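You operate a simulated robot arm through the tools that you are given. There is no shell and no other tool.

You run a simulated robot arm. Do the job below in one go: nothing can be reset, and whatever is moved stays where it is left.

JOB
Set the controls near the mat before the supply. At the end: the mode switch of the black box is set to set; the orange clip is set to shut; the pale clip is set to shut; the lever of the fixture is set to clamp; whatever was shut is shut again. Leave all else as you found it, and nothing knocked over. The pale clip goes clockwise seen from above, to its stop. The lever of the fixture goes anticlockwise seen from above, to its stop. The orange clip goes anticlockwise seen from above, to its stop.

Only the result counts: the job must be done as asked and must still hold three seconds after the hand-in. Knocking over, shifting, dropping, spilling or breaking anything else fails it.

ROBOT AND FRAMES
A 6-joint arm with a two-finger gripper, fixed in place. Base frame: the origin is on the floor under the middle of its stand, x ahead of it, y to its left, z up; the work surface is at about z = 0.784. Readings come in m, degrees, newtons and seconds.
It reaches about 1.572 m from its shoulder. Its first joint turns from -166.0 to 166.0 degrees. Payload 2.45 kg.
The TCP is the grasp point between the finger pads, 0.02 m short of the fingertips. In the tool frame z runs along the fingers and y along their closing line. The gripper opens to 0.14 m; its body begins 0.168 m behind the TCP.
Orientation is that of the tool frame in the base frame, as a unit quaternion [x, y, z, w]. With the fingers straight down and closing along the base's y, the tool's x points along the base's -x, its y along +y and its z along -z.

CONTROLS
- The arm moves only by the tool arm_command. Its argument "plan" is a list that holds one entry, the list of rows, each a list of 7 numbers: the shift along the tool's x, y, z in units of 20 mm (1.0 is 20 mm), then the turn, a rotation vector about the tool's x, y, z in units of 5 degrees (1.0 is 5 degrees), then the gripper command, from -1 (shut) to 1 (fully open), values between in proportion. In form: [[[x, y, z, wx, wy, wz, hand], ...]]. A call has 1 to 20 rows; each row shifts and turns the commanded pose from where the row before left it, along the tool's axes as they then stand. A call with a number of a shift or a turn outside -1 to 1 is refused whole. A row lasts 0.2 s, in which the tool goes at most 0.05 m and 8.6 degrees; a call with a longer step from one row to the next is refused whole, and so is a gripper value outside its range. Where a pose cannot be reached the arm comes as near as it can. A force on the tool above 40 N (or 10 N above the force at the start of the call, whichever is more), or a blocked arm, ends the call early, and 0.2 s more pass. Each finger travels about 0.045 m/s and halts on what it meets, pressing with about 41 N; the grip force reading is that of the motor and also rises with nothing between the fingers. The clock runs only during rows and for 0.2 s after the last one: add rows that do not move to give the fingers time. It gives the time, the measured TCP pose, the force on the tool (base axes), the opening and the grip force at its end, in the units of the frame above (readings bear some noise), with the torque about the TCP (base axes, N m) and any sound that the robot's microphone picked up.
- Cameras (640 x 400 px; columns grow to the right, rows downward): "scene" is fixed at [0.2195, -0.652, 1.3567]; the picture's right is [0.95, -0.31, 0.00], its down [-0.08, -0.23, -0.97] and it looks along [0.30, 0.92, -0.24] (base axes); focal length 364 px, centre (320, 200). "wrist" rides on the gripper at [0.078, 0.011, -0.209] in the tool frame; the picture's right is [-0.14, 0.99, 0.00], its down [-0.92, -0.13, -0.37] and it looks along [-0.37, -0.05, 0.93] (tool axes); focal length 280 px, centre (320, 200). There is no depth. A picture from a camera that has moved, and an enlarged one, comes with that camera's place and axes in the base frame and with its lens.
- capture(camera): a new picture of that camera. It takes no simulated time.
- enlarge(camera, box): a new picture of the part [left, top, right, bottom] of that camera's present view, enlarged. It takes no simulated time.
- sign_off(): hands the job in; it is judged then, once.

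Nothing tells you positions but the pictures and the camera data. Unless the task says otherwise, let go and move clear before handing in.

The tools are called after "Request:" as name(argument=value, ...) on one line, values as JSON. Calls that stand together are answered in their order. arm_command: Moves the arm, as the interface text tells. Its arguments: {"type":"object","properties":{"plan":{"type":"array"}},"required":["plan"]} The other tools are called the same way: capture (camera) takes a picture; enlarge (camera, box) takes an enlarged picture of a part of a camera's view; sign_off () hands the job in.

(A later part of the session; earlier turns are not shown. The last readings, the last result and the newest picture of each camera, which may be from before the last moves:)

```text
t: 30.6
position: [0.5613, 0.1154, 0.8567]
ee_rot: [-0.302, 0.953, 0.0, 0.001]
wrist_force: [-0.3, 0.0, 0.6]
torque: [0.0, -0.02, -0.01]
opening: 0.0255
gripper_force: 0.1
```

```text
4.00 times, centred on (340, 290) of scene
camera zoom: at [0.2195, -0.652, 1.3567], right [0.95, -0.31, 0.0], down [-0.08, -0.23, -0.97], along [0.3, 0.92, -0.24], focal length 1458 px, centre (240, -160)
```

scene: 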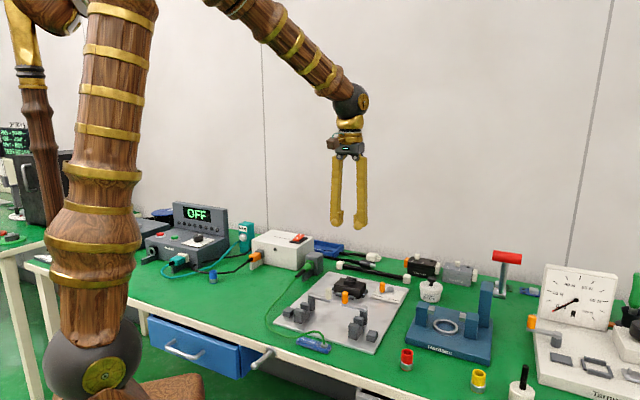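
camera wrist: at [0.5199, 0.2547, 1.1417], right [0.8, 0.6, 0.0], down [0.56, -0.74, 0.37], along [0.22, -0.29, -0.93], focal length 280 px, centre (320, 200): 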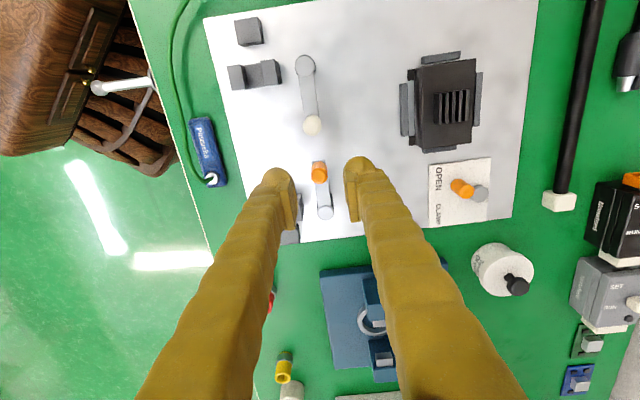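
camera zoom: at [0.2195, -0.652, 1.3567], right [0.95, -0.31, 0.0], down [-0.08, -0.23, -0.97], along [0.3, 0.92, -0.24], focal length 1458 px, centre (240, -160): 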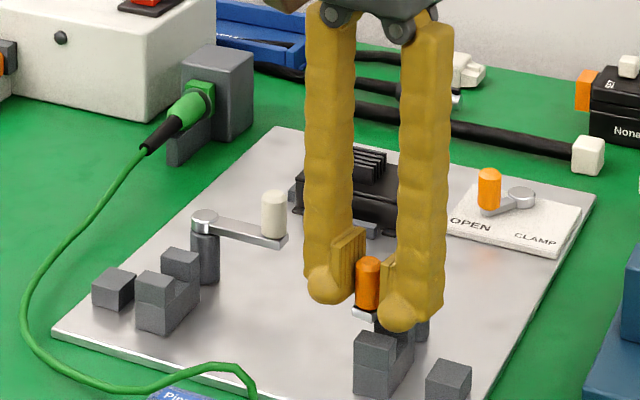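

The clip arm is almost over its saddle at about 80°. I'll continue in single steps while watching the force.

Request:
arm_command(plan=[[[0, -0.241, 0, 0, 0, -1, -0.64], [0, -0.241, 0, 0, 0, -1, -0.64], [0, 0, 0, 0, 0, 0, -0.64]]])

Request:
enlarge(camera="wrist", box=[200, 50, 440, 220])

Request:
enlarge(camera="scene", box=[310, 260, 410, 340])

```text
t: 31.4
position: [0.568, 0.1075, 0.8573]
ee_rot: [-0.384, 0.923, 0.0, 0.0]
wrist_force: [-0.7, 0.0, -0.2]
torque: [0.01, -0.01, 0.01]
opening: 0.0251
gripper_force: 0.3
```

```text
2.35 times, centred on (320, 135) of wrist
camera zoom: at [0.5054, 0.0599, 1.0656], right [-0.6, 0.8, 0.0], down [0.74, 0.56, 0.37], along [0.29, 0.22, -0.93], focal length 660 px, centre (320, 353)
```

zoom: 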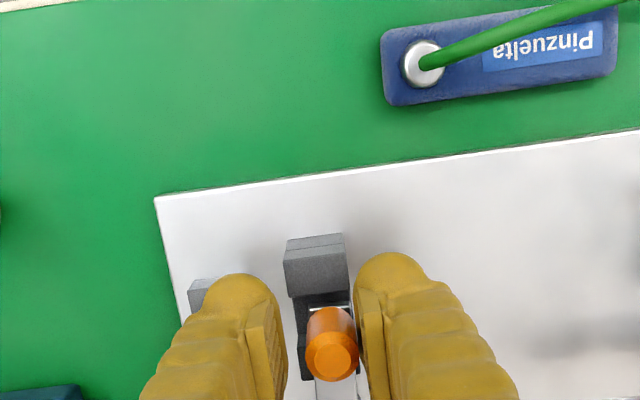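

```text
5.00 times, centred on (360, 300) of scene
camera zoom: at [0.2195, -0.652, 1.3567], right [0.95, -0.31, 0.0], down [-0.08, -0.23, -0.97], along [0.3, 0.92, -0.24], focal length 1822 px, centre (120, -300)
```

zoom: 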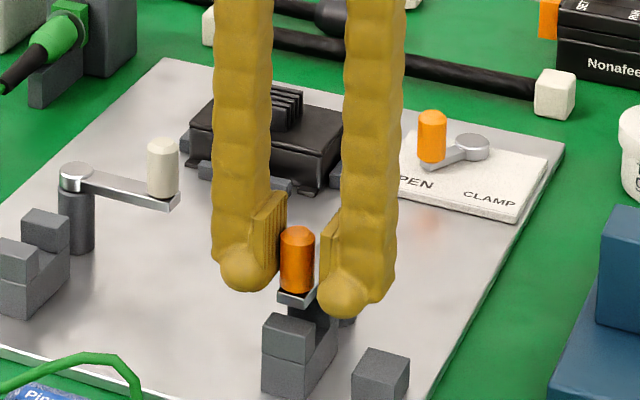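

The lever is about 5° short of the saddle centre. I'll continue in 2.5° steps until it stops.

Request:
arm_command(plan=[[[0, -0.12, 0, 0, 0, -0.5, -0.64], [0, -0.12, 0, 0, 0, -0.5, -0.64], [0, 0, 0, 0, 0, 0, -0.64]]])

Request:
enlarge(camera="wrist", box=[200, 50, 440, 220])

Request:
enlarge(camera="scene", box=[310, 260, 410, 340])

```text
t: 32.2
position: [0.571, 0.1022, 0.8583]
ee_rot: [-0.423, 0.906, 0.0, 0.0]
wrist_force: [-2.4, 4.2, 1.6]
torque: [0.05, 0.02, 0.0]
opening: 0.0283
gripper_force: 3.1
```

```text
2.35 times, centred on (320, 135) of wrist
camera zoom: at [0.5131, 0.0508, 1.0661], right [-0.67, 0.74, 0.0], down [0.69, 0.62, 0.37], along [0.27, 0.25, -0.93], focal length 660 px, centre (320, 353)
```

zoom: 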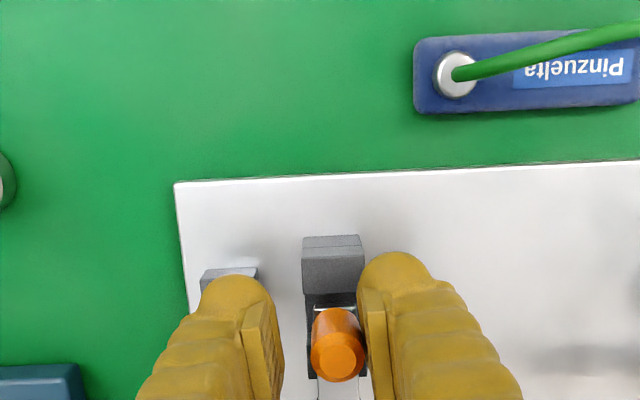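

```text
5.00 times, centred on (360, 300) of scene
camera zoom: at [0.2195, -0.652, 1.3567], right [0.95, -0.31, 0.0], down [-0.08, -0.23, -0.97], along [0.3, 0.92, -0.24], focal length 1822 px, centre (120, -300)
```

zoom: 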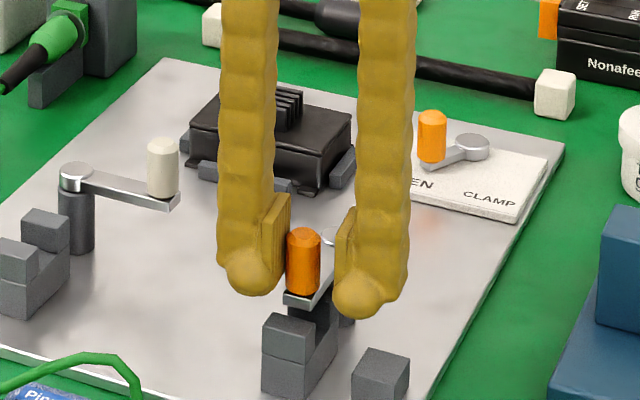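

The force rose to about 5 N, so the clip looks to be at its stop. One small extra push will confirm it.

Request:
arm_command(plan=[[[0, -0.1, 0, 0, 0, -0.3, -0.64], [0, 0, 0, 0, 0, 0, -0.64]]])

Request:
enlarge(camera="scene", box=[310, 260, 410, 340])

```text
t: 32.8
position: [0.5721, 0.1011, 0.8582]
ee_rot: [-0.434, 0.901, 0.0, 0.0]
wrist_force: [-4.6, 5.5, 2.6]
torque: [0.06, 0.08, 0.01]
opening: 0.0302
gripper_force: 4.0
```

```text
5.00 times, centred on (360, 300) of scene
camera zoom: at [0.2195, -0.652, 1.3567], right [0.95, -0.31, 0.0], down [-0.08, -0.23, -0.97], along [0.3, 0.92, -0.24], focal length 1822 px, centre (120, -300)
```

zoom: 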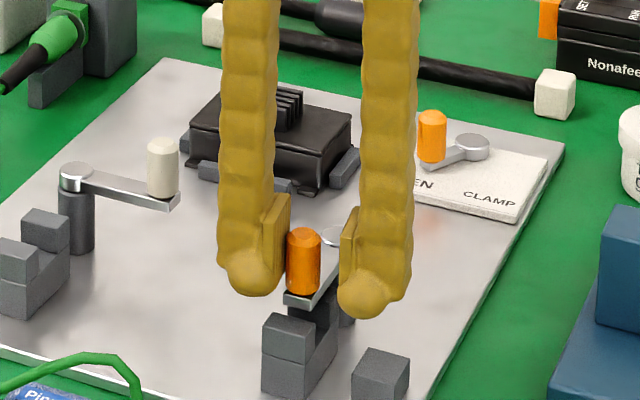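

The knob no longer moves, so the orange clip is at its stop. I'll back off slightly, open the fingers and lift clear.

Request:
arm_command(plan=[[[0, 0.2, 0, 0, 0, 0, -0.5], [0, 0, 0, 0, 0, 0, -0.43], [0, 0, -0.6, 0, 0, 0, -0.43], [0, 0, -1, 0, 0, 0, -0.43], [0, 0, -1, 0, 0, 0, -0.43], [0, 0, -1, 0, 0, 0, -0.43], [0, 0, -1, 0, 0, 0, -0.43], [0, 0, -1, 0, 0, 0, -0.43], [0, 0, -1, 0, 0, 0, -0.43], [0, 0, 0, 0, 0, 0, -0.43]]])

Request:
capture(camera="wrist")

Request:
enlarge(camera="scene", box=[260, 240, 420, 340])

```text
t: 35.0
position: [0.5668, 0.1052, 0.9886]
ee_rot: [-0.435, 0.9, 0.0, 0.001]
wrist_force: [-0.9, 0.4, 0.5]
torque: [-0.01, 0.01, 0.02]
opening: 0.0398
gripper_force: 0.0
```

```text
taken
camera wrist: at [0.51, 0.0515, 1.1983], right [-0.69, 0.72, 0.0], down [0.67, 0.64, 0.37], along [0.27, 0.25, -0.93], focal length 280 px, centre (320, 200)
```

wrist: 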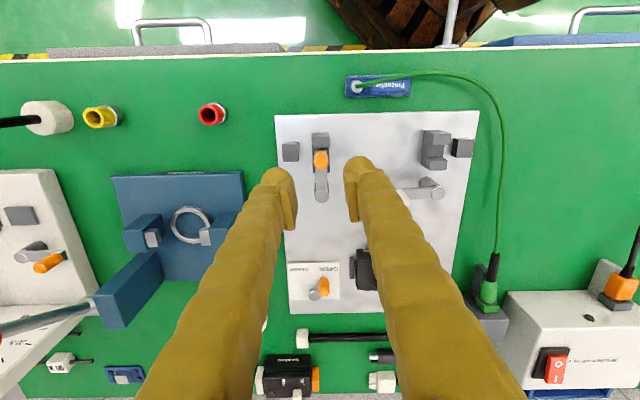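

```text
4.00 times, centred on (340, 290) of scene
camera zoom: at [0.2195, -0.652, 1.3567], right [0.95, -0.31, 0.0], down [-0.08, -0.23, -0.97], along [0.3, 0.92, -0.24], focal length 1458 px, centre (240, -160)
```

zoom: 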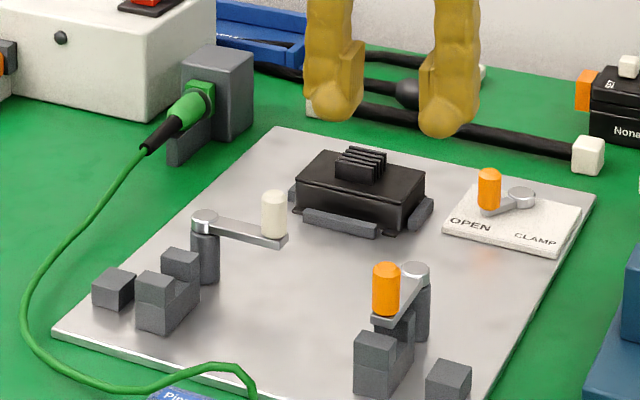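

The orange clip now lies over its saddle, shut. For the pale clip I'll turn the tool anticlockwise so that its closing line follows that knob's path.

Request:
arm_command(plan=[[[0, 0, 0, 0, 0, -1, -0.43], [0, 0, 0, 0, 0, -1, -0.43], [0, 0, 0, 0, 0, -1, -0.43], [0, 0, 0, 0, 0, -1, -0.43], [0, 0, 0, 0, 0, -1, -0.43], [0, 0, 0, 0, 0, -1, -0.43], [0, 0, 0, 0, 0, -1, -0.43], [0, 0, 0, 0, 0, -1, -0.43], [0, 0, 0, 0, 0, -1, -0.43], [0, 0, 0, 0, 0, -1, -0.43], [0, 0, 0, 0, 0, -1, -0.43], [0, 0, 0, 0, 0, -1, -0.43], [0, 0, 0, 0, 0, -1, -0.43], [0, 0, 0, 0, 0, -1, -0.43], [0, 0, 0, 0, 0, -1, -0.43], [0, 0, 0, 0, 0, -1, -0.43], [0, 0, 0, 0, 0, -0.5, -0.43], [0, 0, 0, 0, 0, 0, -0.43]]])

Request:
capture(camera="wrist")

```text
t: 38.8
position: [0.5699, 0.1044, 0.9896]
ee_rot: [0.921, -0.39, 0.001, -0.001]
wrist_force: [-0.4, 0.2, 0.1]
torque: [0.02, 0.01, 0.02]
opening: 0.0399
gripper_force: 0.0
```

```text
taken
camera wrist: at [0.6161, 0.0422, 1.1981], right [-0.81, -0.59, 0.0], down [-0.55, 0.75, 0.37], along [-0.22, 0.3, -0.93], focal length 280 px, centre (320, 200)
```

wrist: 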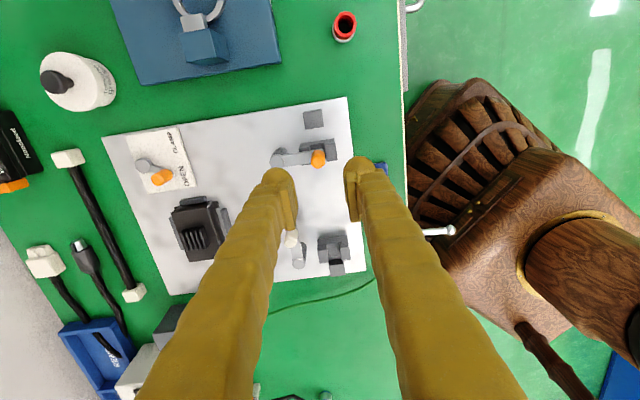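

The turn was reachable. I'll move above the pale knob and come down to the check height.

Request:
arm_command(plan=[[[-0.915, -0.5, 0, 0, 0, 0, -0.43], [-0.915, -0.5, 0, 0, 0, 0, -0.43], [-0.915, -0.5, 0, 0, 0, 0, -0.43], [-0.915, -0.5, 0, 0, 0, 0, -0.43], [-0.915, -0.5, 0, 0, 0, 0, -0.43], [-0.915, -0.5, 0, 0, 0, 0, -0.43], [0, 0, 0.93, 0, 0, 0, -0.43], [0, 0, 0.93, 0, 0, 0, -0.43], [0, 0, 0.93, 0, 0, 0, -0.43], [0, 0, 0, 0, 0, 0, -0.43]]])

Request:
enlarge(camera="wrist", box=[220, 90, 420, 220])

Request:
enlarge(camera="scene", box=[260, 240, 420, 340])

```text
t: 41.0
position: [0.5363, 0.2269, 0.9337]
ee_rot: [0.921, -0.391, 0.001, -0.001]
wrist_force: [-0.1, 0.1, 0.6]
torque: [0.01, 0.06, -0.02]
opening: 0.04
gripper_force: 0.0
```

```text
3.08 times, centred on (320, 155) of wrist
camera zoom: at [0.5832, 0.1633, 1.1428], right [-0.81, -0.59, 0.0], down [-0.55, 0.75, 0.37], along [-0.22, 0.3, -0.93], focal length 863 px, centre (320, 338)
```

zoom: 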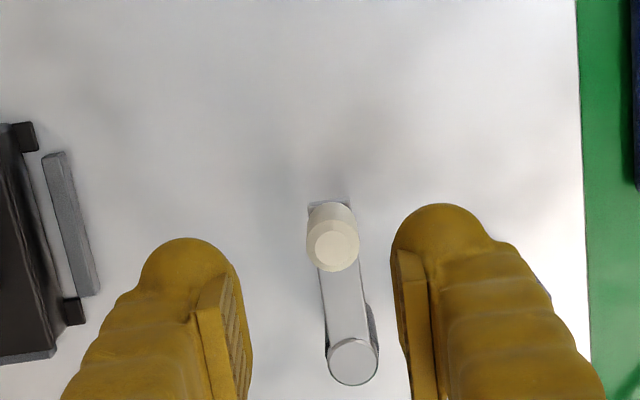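

```text
4.00 times, centred on (340, 290) of scene
camera zoom: at [0.2195, -0.652, 1.3567], right [0.95, -0.31, 0.0], down [-0.08, -0.23, -0.97], along [0.3, 0.92, -0.24], focal length 1458 px, centre (240, -160)
```

zoom: 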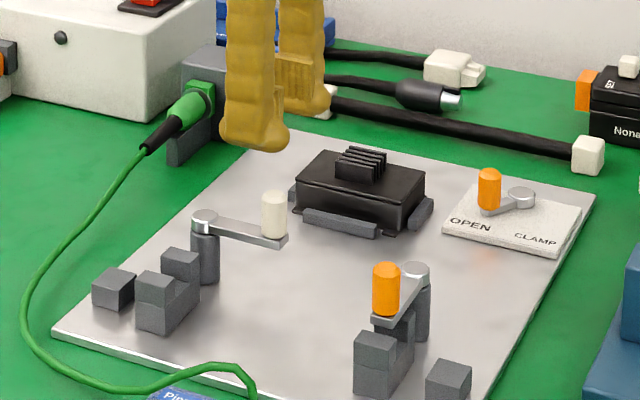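

The pale knob is 5 mm off along the closing line. I'll correct, lower and narrow the gap around it.

Request:
arm_command(plan=[[[0.12, 0.23, 0, 0, 0, 0, -0.5], [0, 0, 0.8, 0, 0, 0, -0.5], [0, 0, 0.8, 0, 0, 0, -0.5], [0, 0, 0.8, 0, 0, 0, -0.5], [0, 0, 0.8, 0, 0, 0, -0.5], [0, 0, 0.63, 0, 0, 0, -0.5], [0, 0, 0, 0, 0, 0, -0.5]]])

Request:
enlarge(camera="wrist", box=[220, 90, 420, 220])

Request:
enlarge(camera="scene", box=[260, 240, 420, 340])

```text
t: 42.6
position: [0.5336, 0.2214, 0.857]
ee_rot: [0.921, -0.39, 0.0, -0.001]
wrist_force: [-0.3, -0.6, 0.0]
torque: [0.0, -0.02, -0.01]
opening: 0.035
gripper_force: 0.1
```

```text
3.08 times, centred on (320, 155) of wrist
camera zoom: at [0.5805, 0.158, 1.0657], right [-0.81, -0.59, 0.0], down [-0.55, 0.75, 0.37], along [-0.22, 0.3, -0.93], focal length 863 px, centre (320, 338)
```

zoom: 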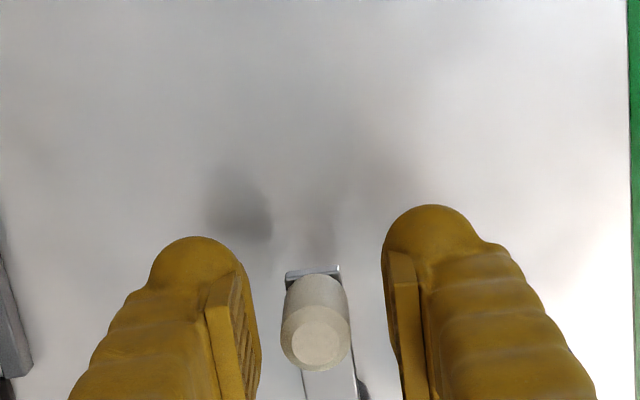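

```text
4.00 times, centred on (340, 290) of scene
camera zoom: at [0.2195, -0.652, 1.3567], right [0.95, -0.31, 0.0], down [-0.08, -0.23, -0.97], along [0.3, 0.92, -0.24], focal length 1458 px, centre (240, -160)
```

zoom: 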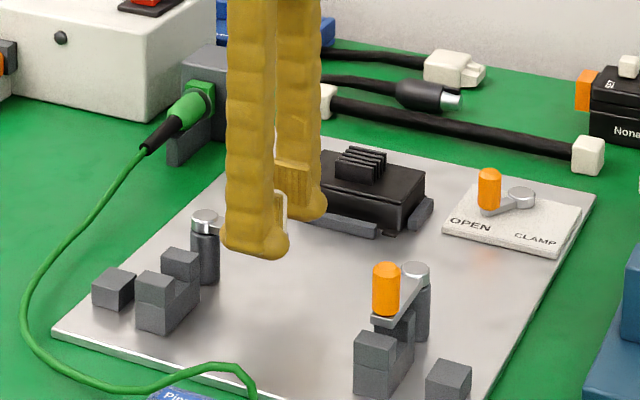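

The pale knob is well between the pads. I'll swing it clockwise about its pivot, the first 30°.

Request:
arm_command(plan=[[[0, 0, 0, 0, 0, 0, -0.64], [0, 0.237, 0, 0, 0, 1, -0.64], [0, 0.237, 0, 0, 0, 1, -0.64], [0, 0.237, 0, 0, 0, 1, -0.64], [0, 0.237, 0, 0, 0, 1, -0.64], [0, 0.237, 0, 0, 0, 1, -0.64], [0, 0.237, 0, 0, 0, 1, -0.64], [0, 0, 0, 0, 0, 0, -0.64]]])

Request:
enlarge(camera="wrist", box=[200, 50, 440, 220])

Request:
enlarge(camera="scene", box=[260, 240, 420, 340])

```text
t: 44.4
position: [0.5117, 0.2062, 0.8572]
ee_rot: [0.789, -0.615, 0.001, 0.0]
wrist_force: [0.6, 0.5, 0.0]
torque: [0.02, 0.02, 0.0]
opening: 0.0257
gripper_force: 0.4
```

```text
2.35 times, centred on (320, 135) of wrist
camera zoom: at [0.5201, 0.1283, 1.0663], right [-0.99, -0.11, 0.0], down [-0.1, 0.92, 0.37], along [-0.04, 0.37, -0.93], focal length 660 px, centre (320, 353)
```

zoom: 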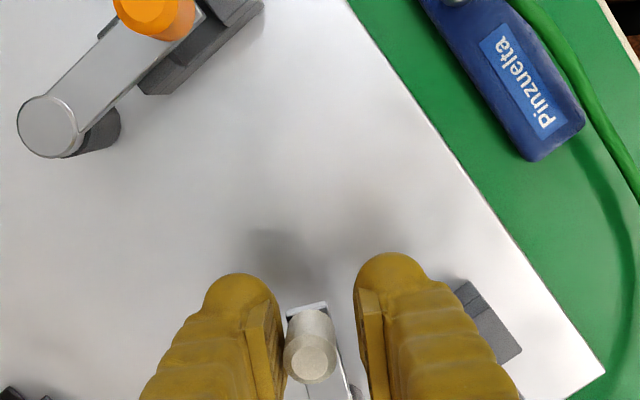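

```text
4.00 times, centred on (340, 290) of scene
camera zoom: at [0.2195, -0.652, 1.3567], right [0.95, -0.31, 0.0], down [-0.08, -0.23, -0.97], along [0.3, 0.92, -0.24], focal length 1458 px, centre (240, -160)
```

zoom: 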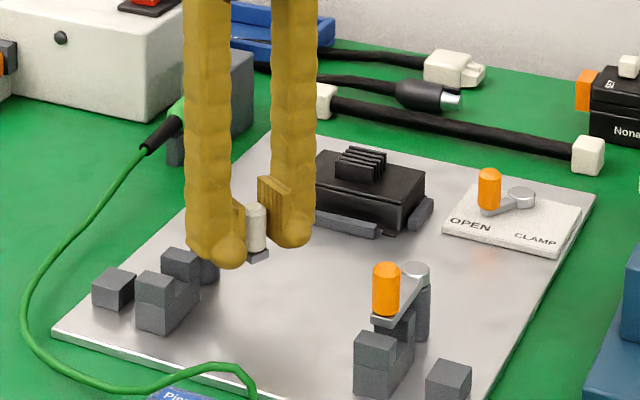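

The pale clip follows well with no unusual force. I'll continue another 30°, a couple of millimetres higher for the saddle.

Request:
arm_command(plan=[[[0, 0.237, -0.1, 0, 0, 1, -0.64], [0, 0.237, 0, 0, 0, 1, -0.64], [0, 0.237, 0, 0, 0, 1, -0.64], [0, 0.237, 0, 0, 0, 1, -0.64], [0, 0.237, 0, 0, 0, 1, -0.64], [0, 0.237, 0, 0, 0, 1, -0.64], [0, 0, 0, 0, 0, 0, -0.64]]])

Request:
enlarge(camera="wrist", box=[200, 50, 440, 220])

Request:
enlarge(camera="scene", box=[260, 240, 420, 340])

```text
t: 46.0
position: [0.4832, 0.2058, 0.8582]
ee_rot: [-0.602, 0.799, 0.001, 0.001]
wrist_force: [0.4, 0.3, 0.6]
torque: [0.0, 0.03, 0.01]
opening: 0.0252
gripper_force: 0.6
```

```text
2.35 times, centred on (320, 135) of wrist
camera zoom: at [0.452, 0.1349, 1.0675], right [-0.91, 0.41, 0.0], down [0.38, 0.85, 0.37], along [0.15, 0.34, -0.93], focal length 660 px, centre (320, 353)
```

zoom: 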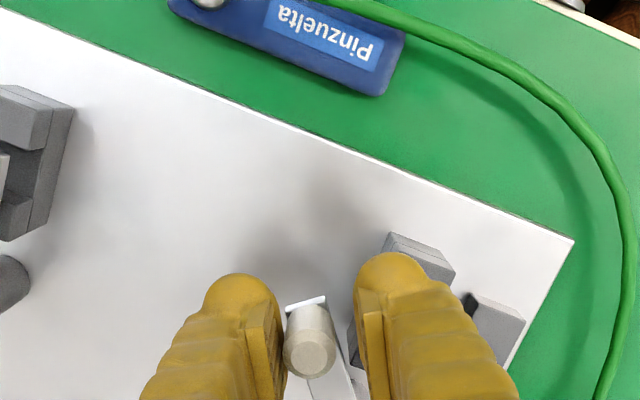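

```text
4.00 times, centred on (340, 290) of scene
camera zoom: at [0.2195, -0.652, 1.3567], right [0.95, -0.31, 0.0], down [-0.08, -0.23, -0.97], along [0.3, 0.92, -0.24], focal length 1458 px, centre (240, -160)
```

zoom: 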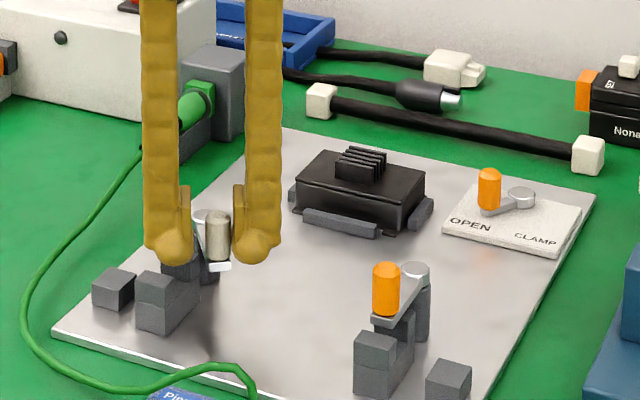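

About 60° is done and the path is clear. I'll go another 25° in the same way.

Request:
arm_command(plan=[[[0, 0.237, 0, 0, 0, 1, -0.64], [0, 0.237, 0, 0, 0, 1, -0.64], [0, 0.237, 0, 0, 0, 1, -0.64], [0, 0.237, 0, 0, 0, 1, -0.64], [0, 0.237, 0, 0, 0, 1, -0.64], [0, 0, 0, 0, 0, 0, -0.64]]])

Request:
enlarge(camera="wrist", box=[200, 50, 440, 220])

Request:
enlarge(camera="scene", box=[260, 240, 420, 340])

```text
t: 47.4
position: [0.4629, 0.2173, 0.859]
ee_rot: [-0.415, 0.91, 0.0, 0.001]
wrist_force: [0.7, -0.2, -0.2]
torque: [-0.02, -0.01, 0.01]
opening: 0.0255
gripper_force: 0.3
```

```text
2.35 times, centred on (320, 135) of wrist
camera zoom: at [0.4037, 0.1655, 1.0677], right [-0.66, 0.75, 0.0], down [0.7, 0.61, 0.37], along [0.28, 0.24, -0.93], focal length 660 px, centre (320, 353)
```

zoom: 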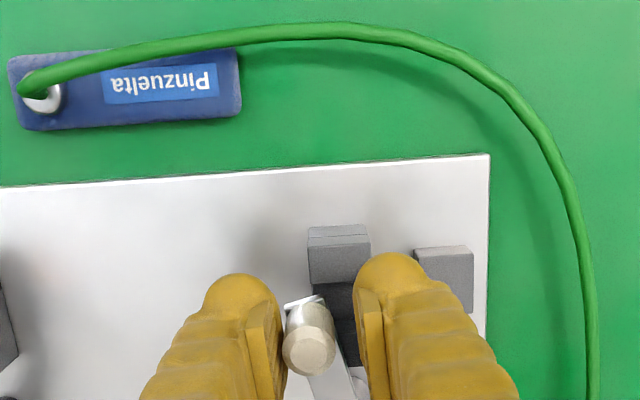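

```text
4.00 times, centred on (340, 290) of scene
camera zoom: at [0.2195, -0.652, 1.3567], right [0.95, -0.31, 0.0], down [-0.08, -0.23, -0.97], along [0.3, 0.92, -0.24], focal length 1458 px, centre (240, -160)
```

zoom: 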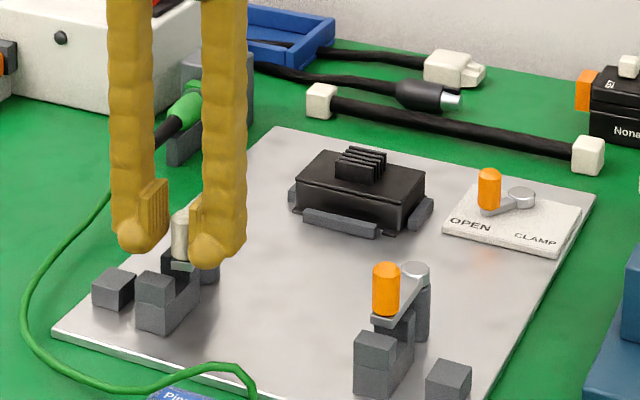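

The pale arm still needs roughly 10° to reach its saddle centre. I'll move on in small steps.

Request:
arm_command(plan=[[[0, 0.2, 0, 0, 0, 0.6, -0.64], [0, 0.2, 0, 0, 0, 0.6, -0.64], [0, 0, 0, 0, 0, 0, -0.64]]])

Request:
enlarge(camera="wrist", box=[200, 50, 440, 220])

Request:
enlarge(camera="scene", box=[260, 240, 420, 340])

```text
t: 48.2
position: [0.4573, 0.2213, 0.8588]
ee_rot: [-0.366, 0.931, 0.0, 0.001]
wrist_force: [-0.1, -1.0, -0.2]
torque: [0.0, -0.03, -0.02]
opening: 0.0254
gripper_force: 0.3
```

```text
2.35 times, centred on (320, 135) of wrist
camera zoom: at [0.3928, 0.1766, 1.0669], right [-0.57, 0.82, 0.0], down [0.76, 0.53, 0.37], along [0.3, 0.21, -0.93], focal length 660 px, centre (320, 353)
```

zoom: 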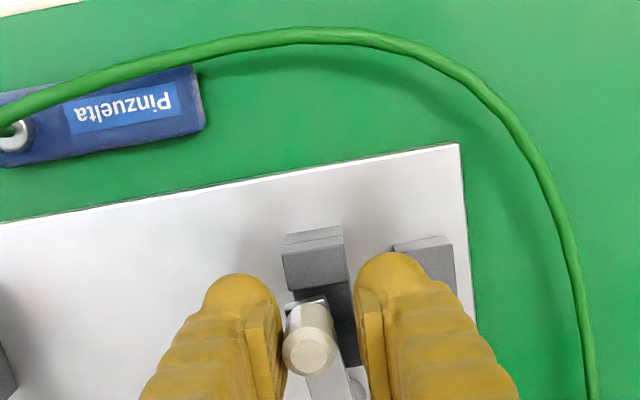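

```text
4.00 times, centred on (340, 290) of scene
camera zoom: at [0.2195, -0.652, 1.3567], right [0.95, -0.31, 0.0], down [-0.08, -0.23, -0.97], along [0.3, 0.92, -0.24], focal length 1458 px, centre (240, -160)
```

zoom: 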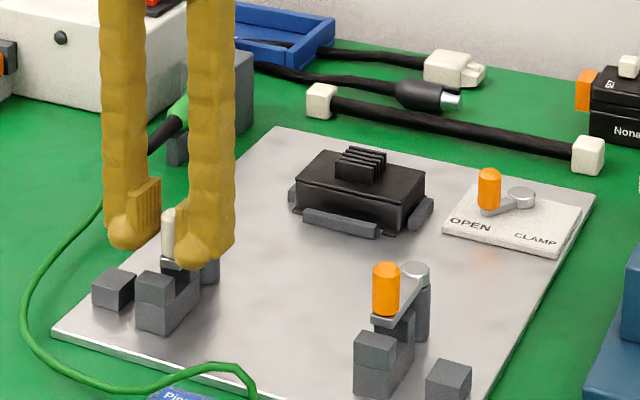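

Request:
arm_command(plan=[[[0, 0.15, 0, 0, 0, 0.2, -0.64], [0, 0.1, 0, 0, 0, 0.2, -0.64], [0, 0, 0, 0, 0, 0, -0.64]]])

Request:
enlarge(camera="wrist", box=[200, 50, 440, 220])

Request:
enlarge(camera="scene", box=[260, 240, 420, 340])

```text
t: 49.0
position: [0.4526, 0.2247, 0.859]
ee_rot: [-0.35, 0.937, 0.0, 0.001]
wrist_force: [0.2, -0.1, -0.5]
torque: [0.02, 0.01, 0.03]
opening: 0.0255
gripper_force: 0.1
```

```text
2.35 times, centred on (320, 135) of wrist
camera zoom: at [0.387, 0.1819, 1.0679], right [-0.55, 0.84, 0.0], down [0.78, 0.51, 0.37], along [0.31, 0.2, -0.93], focal length 660 px, centre (320, 353)
```

zoom: 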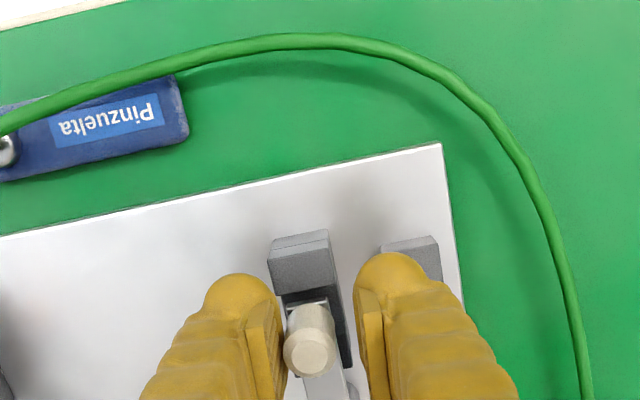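

```text
4.00 times, centred on (340, 290) of scene
camera zoom: at [0.2195, -0.652, 1.3567], right [0.95, -0.31, 0.0], down [-0.08, -0.23, -0.97], along [0.3, 0.92, -0.24], focal length 1458 px, centre (240, -160)
```

zoom: 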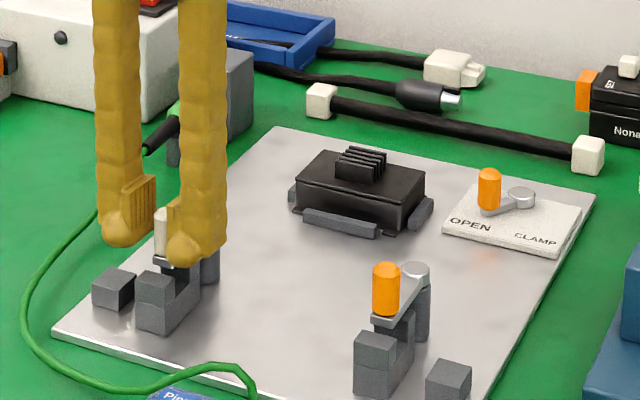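

The pale arm is nearly parallel to its saddle and there is still no reaction. I'll push on in small steps until the stop is felt.

Request:
arm_command(plan=[[[0, 0.1, 0, 0, 0, 0.2, -0.64], [0, 0.1, 0, 0, 0, 0.2, -0.64], [0, 0, 0, 0, 0, 0, -0.64]]])

Request:
enlarge(camera="wrist", box=[200, 50, 440, 220])

Request:
enlarge(camera="scene", box=[260, 240, 420, 340])

```text
t: 49.8
position: [0.4508, 0.2269, 0.8611]
ee_rot: [-0.334, 0.942, 0.0, 0.001]
wrist_force: [7.5, -5.4, -0.5]
torque: [-0.02, -0.02, 0.01]
opening: 0.0308
gripper_force: 4.6
```

```text
2.35 times, centred on (320, 135) of wrist
camera zoom: at [0.3831, 0.1868, 1.0683], right [-0.52, 0.86, 0.0], down [0.8, 0.48, 0.37], along [0.32, 0.19, -0.93], focal length 660 px, centre (320, 353)
```

zoom: 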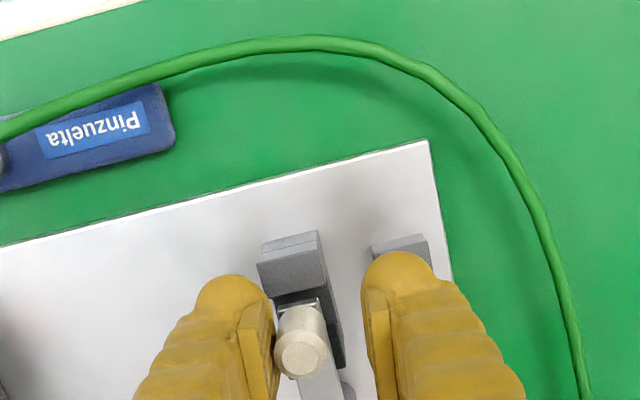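

```text
4.00 times, centred on (340, 290) of scene
camera zoom: at [0.2195, -0.652, 1.3567], right [0.95, -0.31, 0.0], down [-0.08, -0.23, -0.97], along [0.3, 0.92, -0.24], focal length 1458 px, centre (240, -160)
```

zoom: 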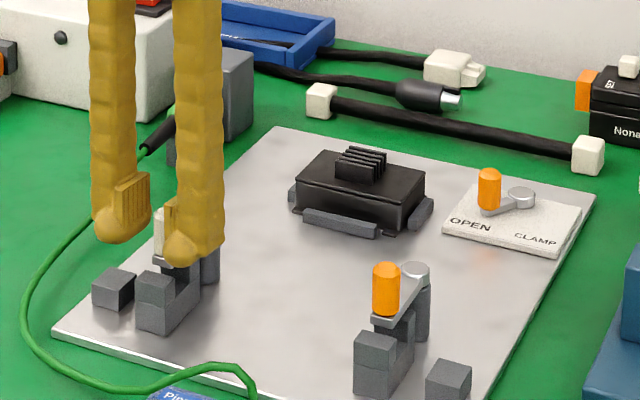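

A 9 N reaction shows the pale clip is at its stop, with the arm over its saddle. I'll back off, open slightly and lift.

Request:
arm_command(plan=[[[0, -0.3, 0, 0, 0, 0, -0.5], [0, 0, 0, 0, 0, 0, -0.43], [0, 0, -0.6, 0, 0, 0, -0.43], [0, 0, -1, 0, 0, 0, -0.43], [0, 0, -1, 0, 0, 0, -0.43], [0, 0, -1, 0, 0, 0, -0.43], [0, 0, -1, 0, 0, 0, -0.43], [0, 0, -1, 0, 0, 0, -0.43], [0, 0, -1, 0, 0, 0, -0.43], [0, 0, -1, 0, 0, 0, -0.43], [0, 0, 0, 0, 0, 0, -0.43]]])

Request:
capture(camera="wrist")

Request:
enlarge(camera="scene", box=[260, 240, 420, 340])

```text
t: 52.2
position: [0.455, 0.224, 1.0105]
ee_rot: [-0.333, 0.943, 0.0, 0.001]
wrist_force: [0.0, -0.4, -1.2]
torque: [0.0, -0.02, -0.03]
opening: 0.0398
gripper_force: 0.0
```

```text
taken
camera wrist: at [0.3878, 0.184, 1.2192], right [-0.52, 0.86, 0.0], down [0.8, 0.48, 0.37], along [0.32, 0.19, -0.93], focal length 280 px, centre (320, 200)
```

wrist: 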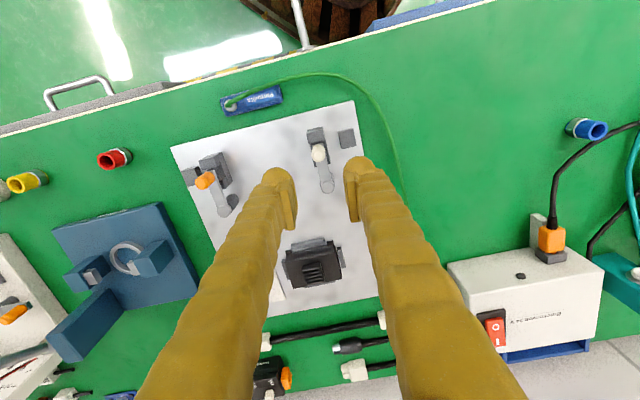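

```text
4.00 times, centred on (340, 290) of scene
camera zoom: at [0.2195, -0.652, 1.3567], right [0.95, -0.31, 0.0], down [-0.08, -0.23, -0.97], along [0.3, 0.92, -0.24], focal length 1458 px, centre (240, -160)
```

zoom: 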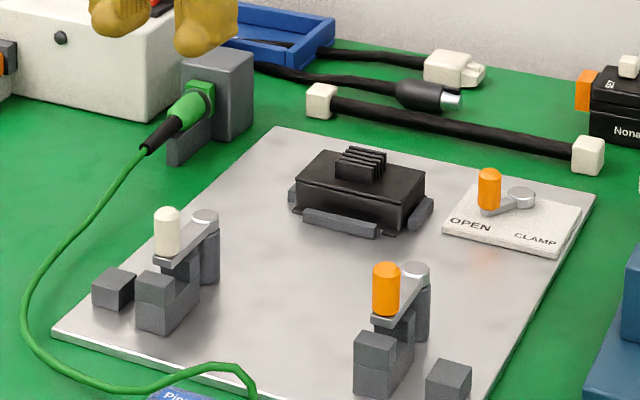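

Both clips are shut at their stops. Now for the fixture lever: I'll move over the OPEN/CLAMP plaque for a close look.

Request:
arm_command(plan=[[[-0.912, -0.643, 0, 0, 0, 0, -0.43], [-0.912, -0.643, 0, 0, 0, 0, -0.43], [-0.912, -0.643, 0, 0, 0, 0, -0.43], [-0.912, -0.643, 0, 0, 0, 0, -0.43], [-0.912, -0.643, 0, 0, 0, 0, -0.43], [-0.912, -0.643, 0, 0, 0, 0, -0.43], [-0.912, -0.643, 0, 0, 0, 0, -0.43], [-0.912, -0.643, 0, 0, 0, 0, -0.43], [-0.912, -0.643, 0, 0, 0, 0, -0.43], [-0.912, -0.643, 0, 0, 0, 0, -0.43], [-0.912, -0.643, 0, 0, 0, 0, -0.43], [0, 0, 0, 0, 0, -1, -0.43], [0, 0, 0, 0, 0, -0.2, -0.43], [0, 0, 0, 0, 0, 0, -0.43]]])

Request:
capture(camera="wrist")

Request:
enlarge(camera="wrist", box=[220, 90, 420, 220])

Request:
enlarge(camera="scene", box=[350, 260, 420, 310])

```text
t: 55.2
position: [0.6977, 0.2385, 1.0112]
ee_rot: [-0.383, 0.924, 0.0, 0.001]
wrist_force: [0.2, 0.6, 0.8]
torque: [0.0, -0.03, 0.03]
opening: 0.0398
gripper_force: 0.1
```

```text
taken
camera wrist: at [0.6357, 0.1921, 1.2197], right [-0.6, 0.8, 0.0], down [0.74, 0.56, 0.37], along [0.29, 0.22, -0.93], focal length 280 px, centre (320, 200)
```

wrist: 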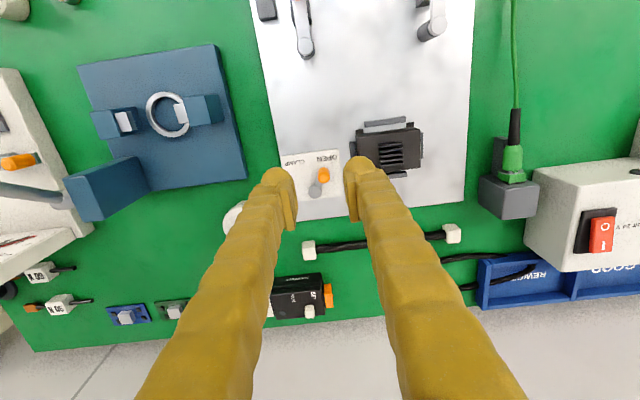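

```text
3.08 times, centred on (320, 155) of wrist
camera zoom: at [0.6357, 0.1921, 1.2197], right [-0.6, 0.8, 0.0], down [0.74, 0.56, 0.37], along [0.29, 0.22, -0.93], focal length 863 px, centre (320, 338)
```

zoom: 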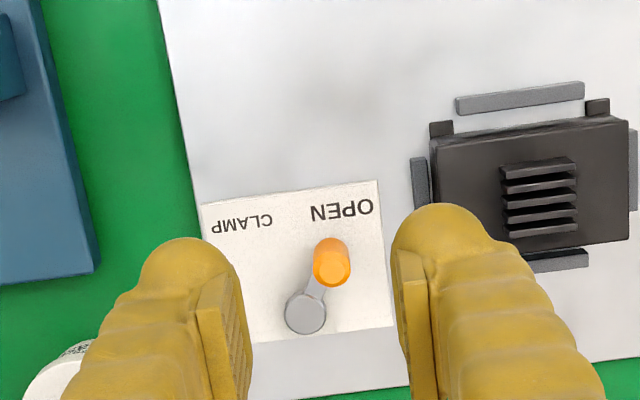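

```text
8.00 times, centred on (385, 285) of scene
camera zoom: at [0.2195, -0.652, 1.3567], right [0.95, -0.31, 0.0], down [-0.08, -0.23, -0.97], along [0.3, 0.92, -0.24], focal length 2916 px, centre (-200, -480)
```

zoom: 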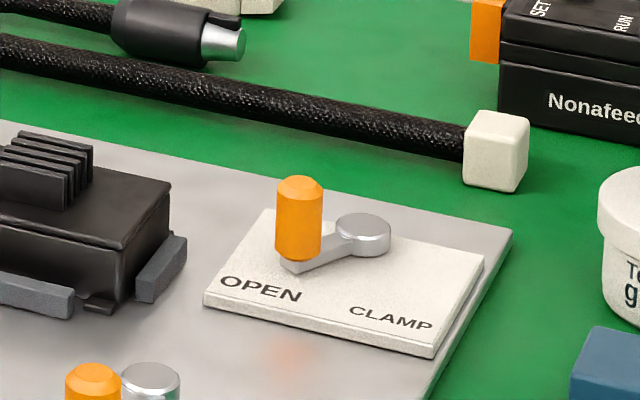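

The lever's pivot is near (0.760, 0.278) and its knob near (0.727, 0.270), top about z 0.833, pointing at OPEN. CLAMP lies about 60° anticlockwise. I'll turn the tool to suit, move above the knob and lower to a check height.

Request:
arm_command(plan=[[[0, 0, 0, 0, 0, 1, -0.43], [0, 0, 0, 0, 0, 1, -0.43], [0, 0, 0, 0, 0, 1, -0.43], [0, 0, 0, 0, 0, 1, -0.43], [0, 0, 0, 0, 0, 1, -0.43], [0, 0, 0, 0, 0, 1, -0.43], [0, 0, 0, 0, 0, 0.4, -0.43], [-0.88, 0.6, 0, 0, 0, 0, -0.43], [-0.88, 0.6, 0, 0, 0, 0, -0.43], [0, 0, 1, 0, 0, 0, -0.43], [0, 0, 1, 0, 0, 0, -0.43], [0, 0, 1, 0, 0, 0, -0.43], [0, 0, 1, 0, 0, 0, -0.43], [0, 0, 1, 0, 0, 0, -0.43], [0, 0, 0, 0, 0, 0, -0.43]]])

Request:
capture(camera="wrist")

Request:
enlarge(camera="wrist", box=[220, 90, 420, 220])

Request:
enlarge(camera="scene", box=[330, 240, 430, 310])

```text
t: 58.4
position: [0.7296, 0.2688, 0.9081]
ee_rot: [-0.113, 0.994, 0.0, -0.001]
wrist_force: [-0.4, -0.8, 0.0]
torque: [-0.01, -0.01, 0.01]
opening: 0.04
gripper_force: 0.0
```

```text
taken
camera wrist: at [0.6508, 0.2624, 1.1172], right [-0.09, 1.0, 0.0], down [0.93, 0.08, 0.37], along [0.37, 0.03, -0.93], focal length 280 px, centre (320, 200)
```

wrist: 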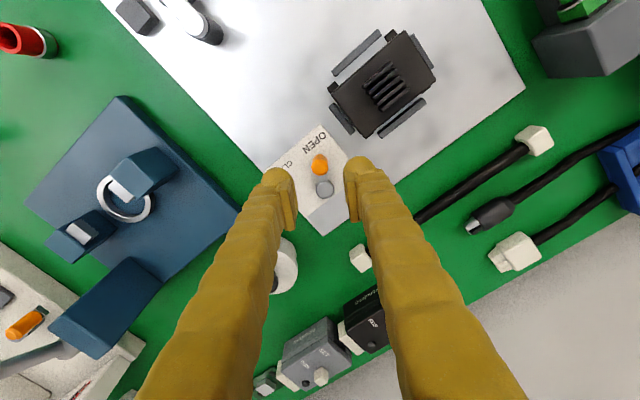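

```text
3.08 times, centred on (320, 155) of wrist
camera zoom: at [0.6508, 0.2624, 1.1172], right [-0.09, 1.0, 0.0], down [0.93, 0.08, 0.37], along [0.37, 0.03, -0.93], focal length 863 px, centre (320, 338)
```

zoom: 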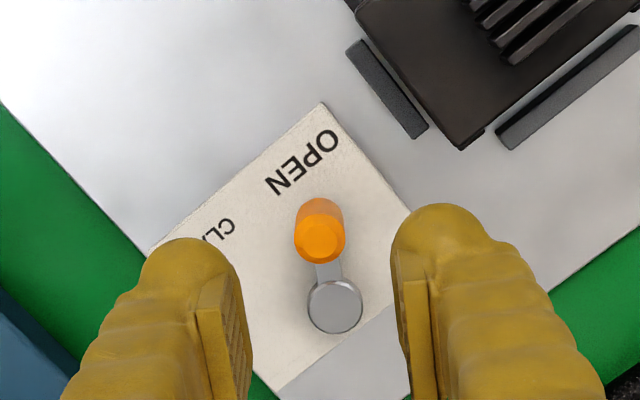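

```text
5.71 times, centred on (380, 275) of scene
camera zoom: at [0.2195, -0.652, 1.3567], right [0.95, -0.31, 0.0], down [-0.08, -0.23, -0.97], along [0.3, 0.92, -0.24], focal length 2083 px, centre (-23, -229)
```

zoom: 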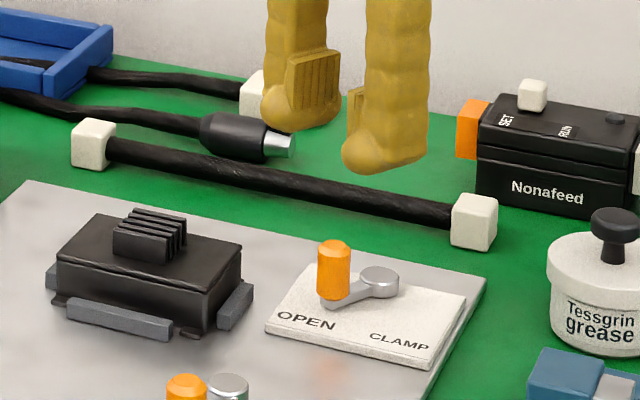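

The knob is aligned with the tool axis. The fingers should clear the black block by about 13 mm, so I'll lower around the knob.

Request:
arm_command(plan=[[[0.06, 0, 0, 0, 0, 0, -0.52], [0, 0, 0.8, 0, 0, 0, -0.52], [0, 0, 0.8, 0, 0, 0, -0.52], [0, 0, 0.8, 0, 0, 0, -0.52], [0, 0, 0.8, 0, 0, 0, -0.52], [0, 0, 0.65, 0, 0, 0, -0.52], [0, 0, 0, 0, 0, 0, -0.52]]])

Request:
enlarge(camera="wrist", box=[220, 90, 420, 220])

Request:
enlarge(camera="scene", box=[330, 240, 430, 310])

```text
t: 60.0
position: [0.7276, 0.2692, 0.834]
ee_rot: [-0.113, 0.994, 0.0, 0.0]
wrist_force: [-0.3, 0.5, 0.1]
torque: [-0.02, 0.04, -0.02]
opening: 0.0338
gripper_force: 0.1
```

```text
3.08 times, centred on (320, 155) of wrist
camera zoom: at [0.6496, 0.2636, 1.0421], right [-0.09, 1.0, 0.0], down [0.93, 0.08, 0.37], along [0.37, 0.03, -0.93], focal length 863 px, centre (320, 338)
```

zoom: 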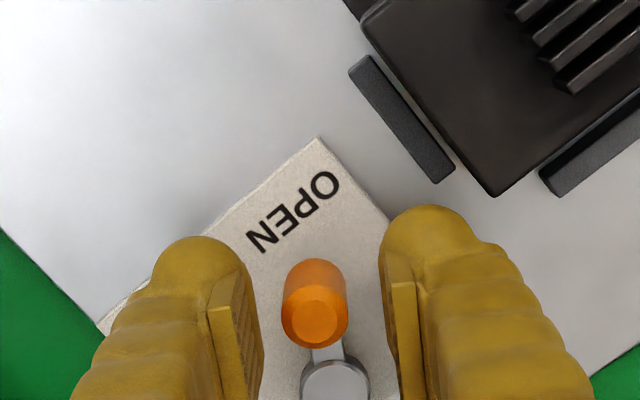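

```text
5.71 times, centred on (380, 275) of scene
camera zoom: at [0.2195, -0.652, 1.3567], right [0.95, -0.31, 0.0], down [-0.08, -0.23, -0.97], along [0.3, 0.92, -0.24], focal length 2083 px, centre (-23, -229)
```

zoom: 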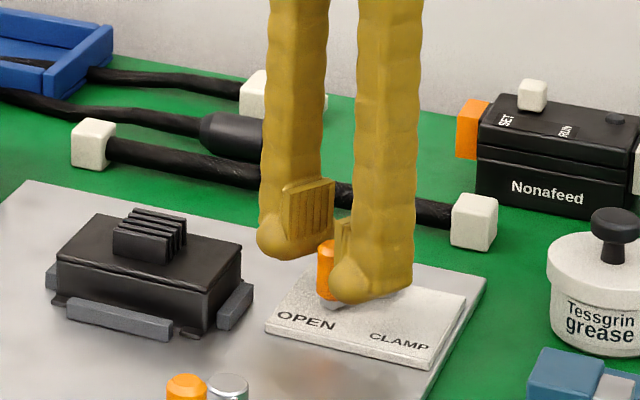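

The knob is centred between the pads. I'll narrow the gap and swing the lever anticlockwise by 30°.

Request:
arm_command(plan=[[[0, 0, 0.1, 0, 0, 0, -0.64], [0, -0.144, 0, 0, 0, -1, -0.64], [0, -0.144, 0, 0, 0, -1, -0.64], [0, -0.144, 0, 0, 0, -1, -0.64], [0, -0.144, 0, 0, 0, -1, -0.64], [0, -0.144, 0, 0, 0, -1, -0.64], [0, -0.144, 0, 0, 0, -1, -0.64], [0, 0, 0, 0, 0, 0, -0.64]]])

Request:
enlarge(camera="wrist", box=[220, 90, 420, 220])

Request:
enlarge(camera="scene", box=[330, 240, 430, 310])

```text
t: 61.8
position: [0.7333, 0.2541, 0.8328]
ee_rot: [-0.368, 0.93, 0.0, 0.001]
wrist_force: [0.0, 0.1, -0.2]
torque: [0.02, 0.02, -0.01]
opening: 0.0258
gripper_force: 0.5
```

```text
3.08 times, centred on (320, 155) of wrist
camera zoom: at [0.6698, 0.2096, 1.0416], right [-0.58, 0.82, 0.0], down [0.76, 0.54, 0.37], along [0.3, 0.21, -0.93], focal length 863 px, centre (320, 338)
```

zoom: 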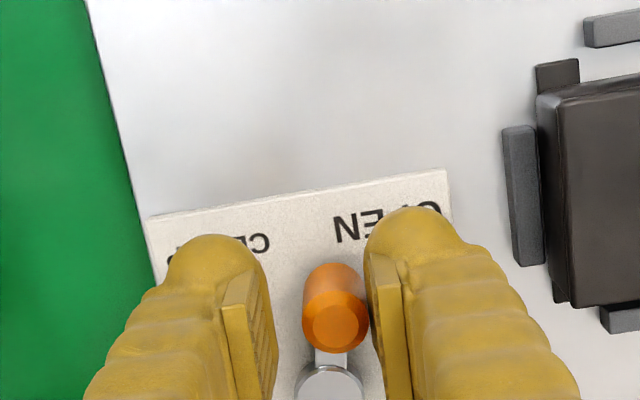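

```text
5.71 times, centred on (380, 275) of scene
camera zoom: at [0.2195, -0.652, 1.3567], right [0.95, -0.31, 0.0], down [-0.08, -0.23, -0.97], along [0.3, 0.92, -0.24], focal length 2083 px, centre (-23, -229)
```

zoom: 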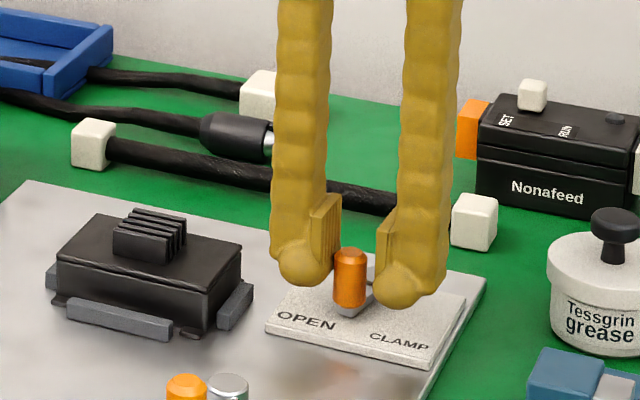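

The lever is moving with the finger, and the path over the plaque is free. I'll go another 25°.

Request:
arm_command(plan=[[[0, -0.15, 0, 0, 0, -1, -0.64], [0, -0.15, 0, 0, 0, -1, -0.64], [0, -0.15, 0, 0, 0, -1, -0.64], [0, -0.15, 0, 0, 0, -1, -0.64], [0, -0.15, 0, 0, 0, -1, -0.64], [0, 0, 0, 0, 0, 0, -0.64]]])

Request:
enlarge(camera="wrist", box=[220, 90, 420, 220])

Request:
enlarge(camera="scene", box=[330, 240, 430, 310])

```text
t: 63.2
position: [0.7465, 0.2466, 0.8325]
ee_rot: [-0.56, 0.828, 0.0, 0.0]
wrist_force: [-1.3, 0.1, 0.0]
torque: [0.02, 0.01, 0.01]
opening: 0.026
gripper_force: 0.6
```

```text
3.08 times, centred on (320, 155) of wrist
camera zoom: at [0.7074, 0.1784, 1.0409], right [-0.87, 0.5, 0.0], down [0.46, 0.81, 0.37], along [0.18, 0.32, -0.93], focal length 863 px, centre (320, 338)
```

zoom: 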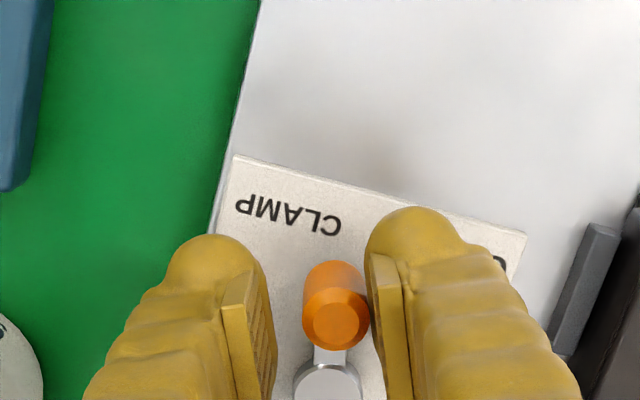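

```text
5.71 times, centred on (380, 275) of scene
camera zoom: at [0.2195, -0.652, 1.3567], right [0.95, -0.31, 0.0], down [-0.08, -0.23, -0.97], along [0.3, 0.92, -0.24], focal length 2083 px, centre (-23, -229)
```

zoom: 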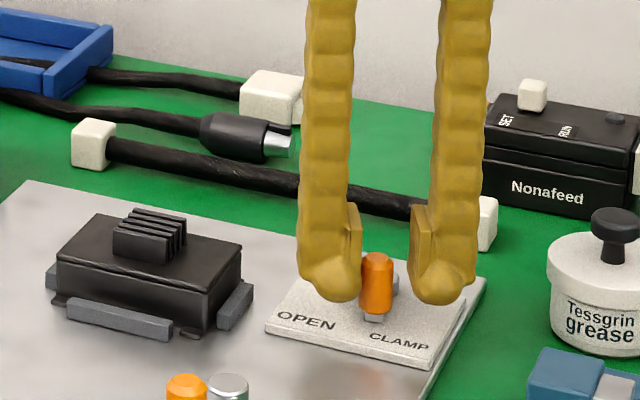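

The lever points nearly to CLAMP, with no stop felt yet. I'll continue by 15°.

Request:
arm_command(plan=[[[0, -0.15, 0, 0, 0, -1, -0.64], [0, -0.15, 0, 0, 0, -1, -0.64], [0, -0.12, 0, 0, 0, -0.8, -0.64], [0, 0, 0, 0, 0, 0, -0.64]]])

Request:
enlarge(camera="wrist", box=[220, 90, 420, 220])

Request:
enlarge(camera="scene", box=[330, 240, 430, 310])

```text
t: 64.2
position: [0.754, 0.2422, 0.833]
ee_rot: [-0.657, 0.754, 0.0, 0.0]
wrist_force: [-1.1, -0.5, -0.3]
torque: [0.03, 0.0, 0.02]
opening: 0.0257
gripper_force: 0.2
```

```text
3.08 times, centred on (320, 155) of wrist
camera zoom: at [0.7335, 0.1678, 1.0406], right [-0.96, 0.27, 0.0], down [0.25, 0.89, 0.37], along [0.1, 0.36, -0.93], focal length 863 px, centre (320, 338)
```

zoom: 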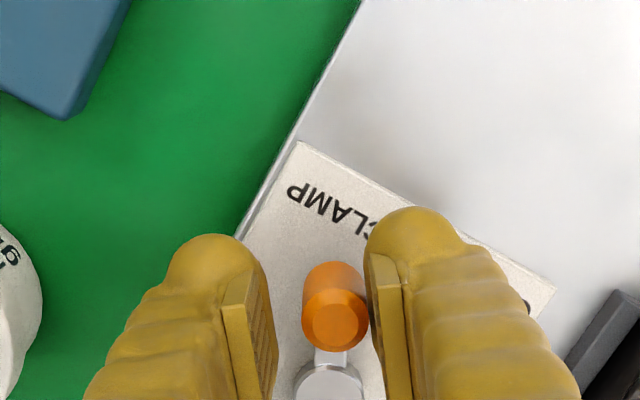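

```text
5.71 times, centred on (380, 275) of scene
camera zoom: at [0.2195, -0.652, 1.3567], right [0.95, -0.31, 0.0], down [-0.08, -0.23, -0.97], along [0.3, 0.92, -0.24], focal length 2083 px, centre (-23, -229)
```

zoom: 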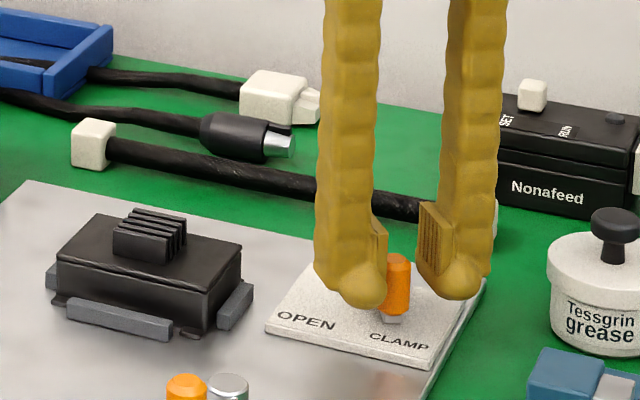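

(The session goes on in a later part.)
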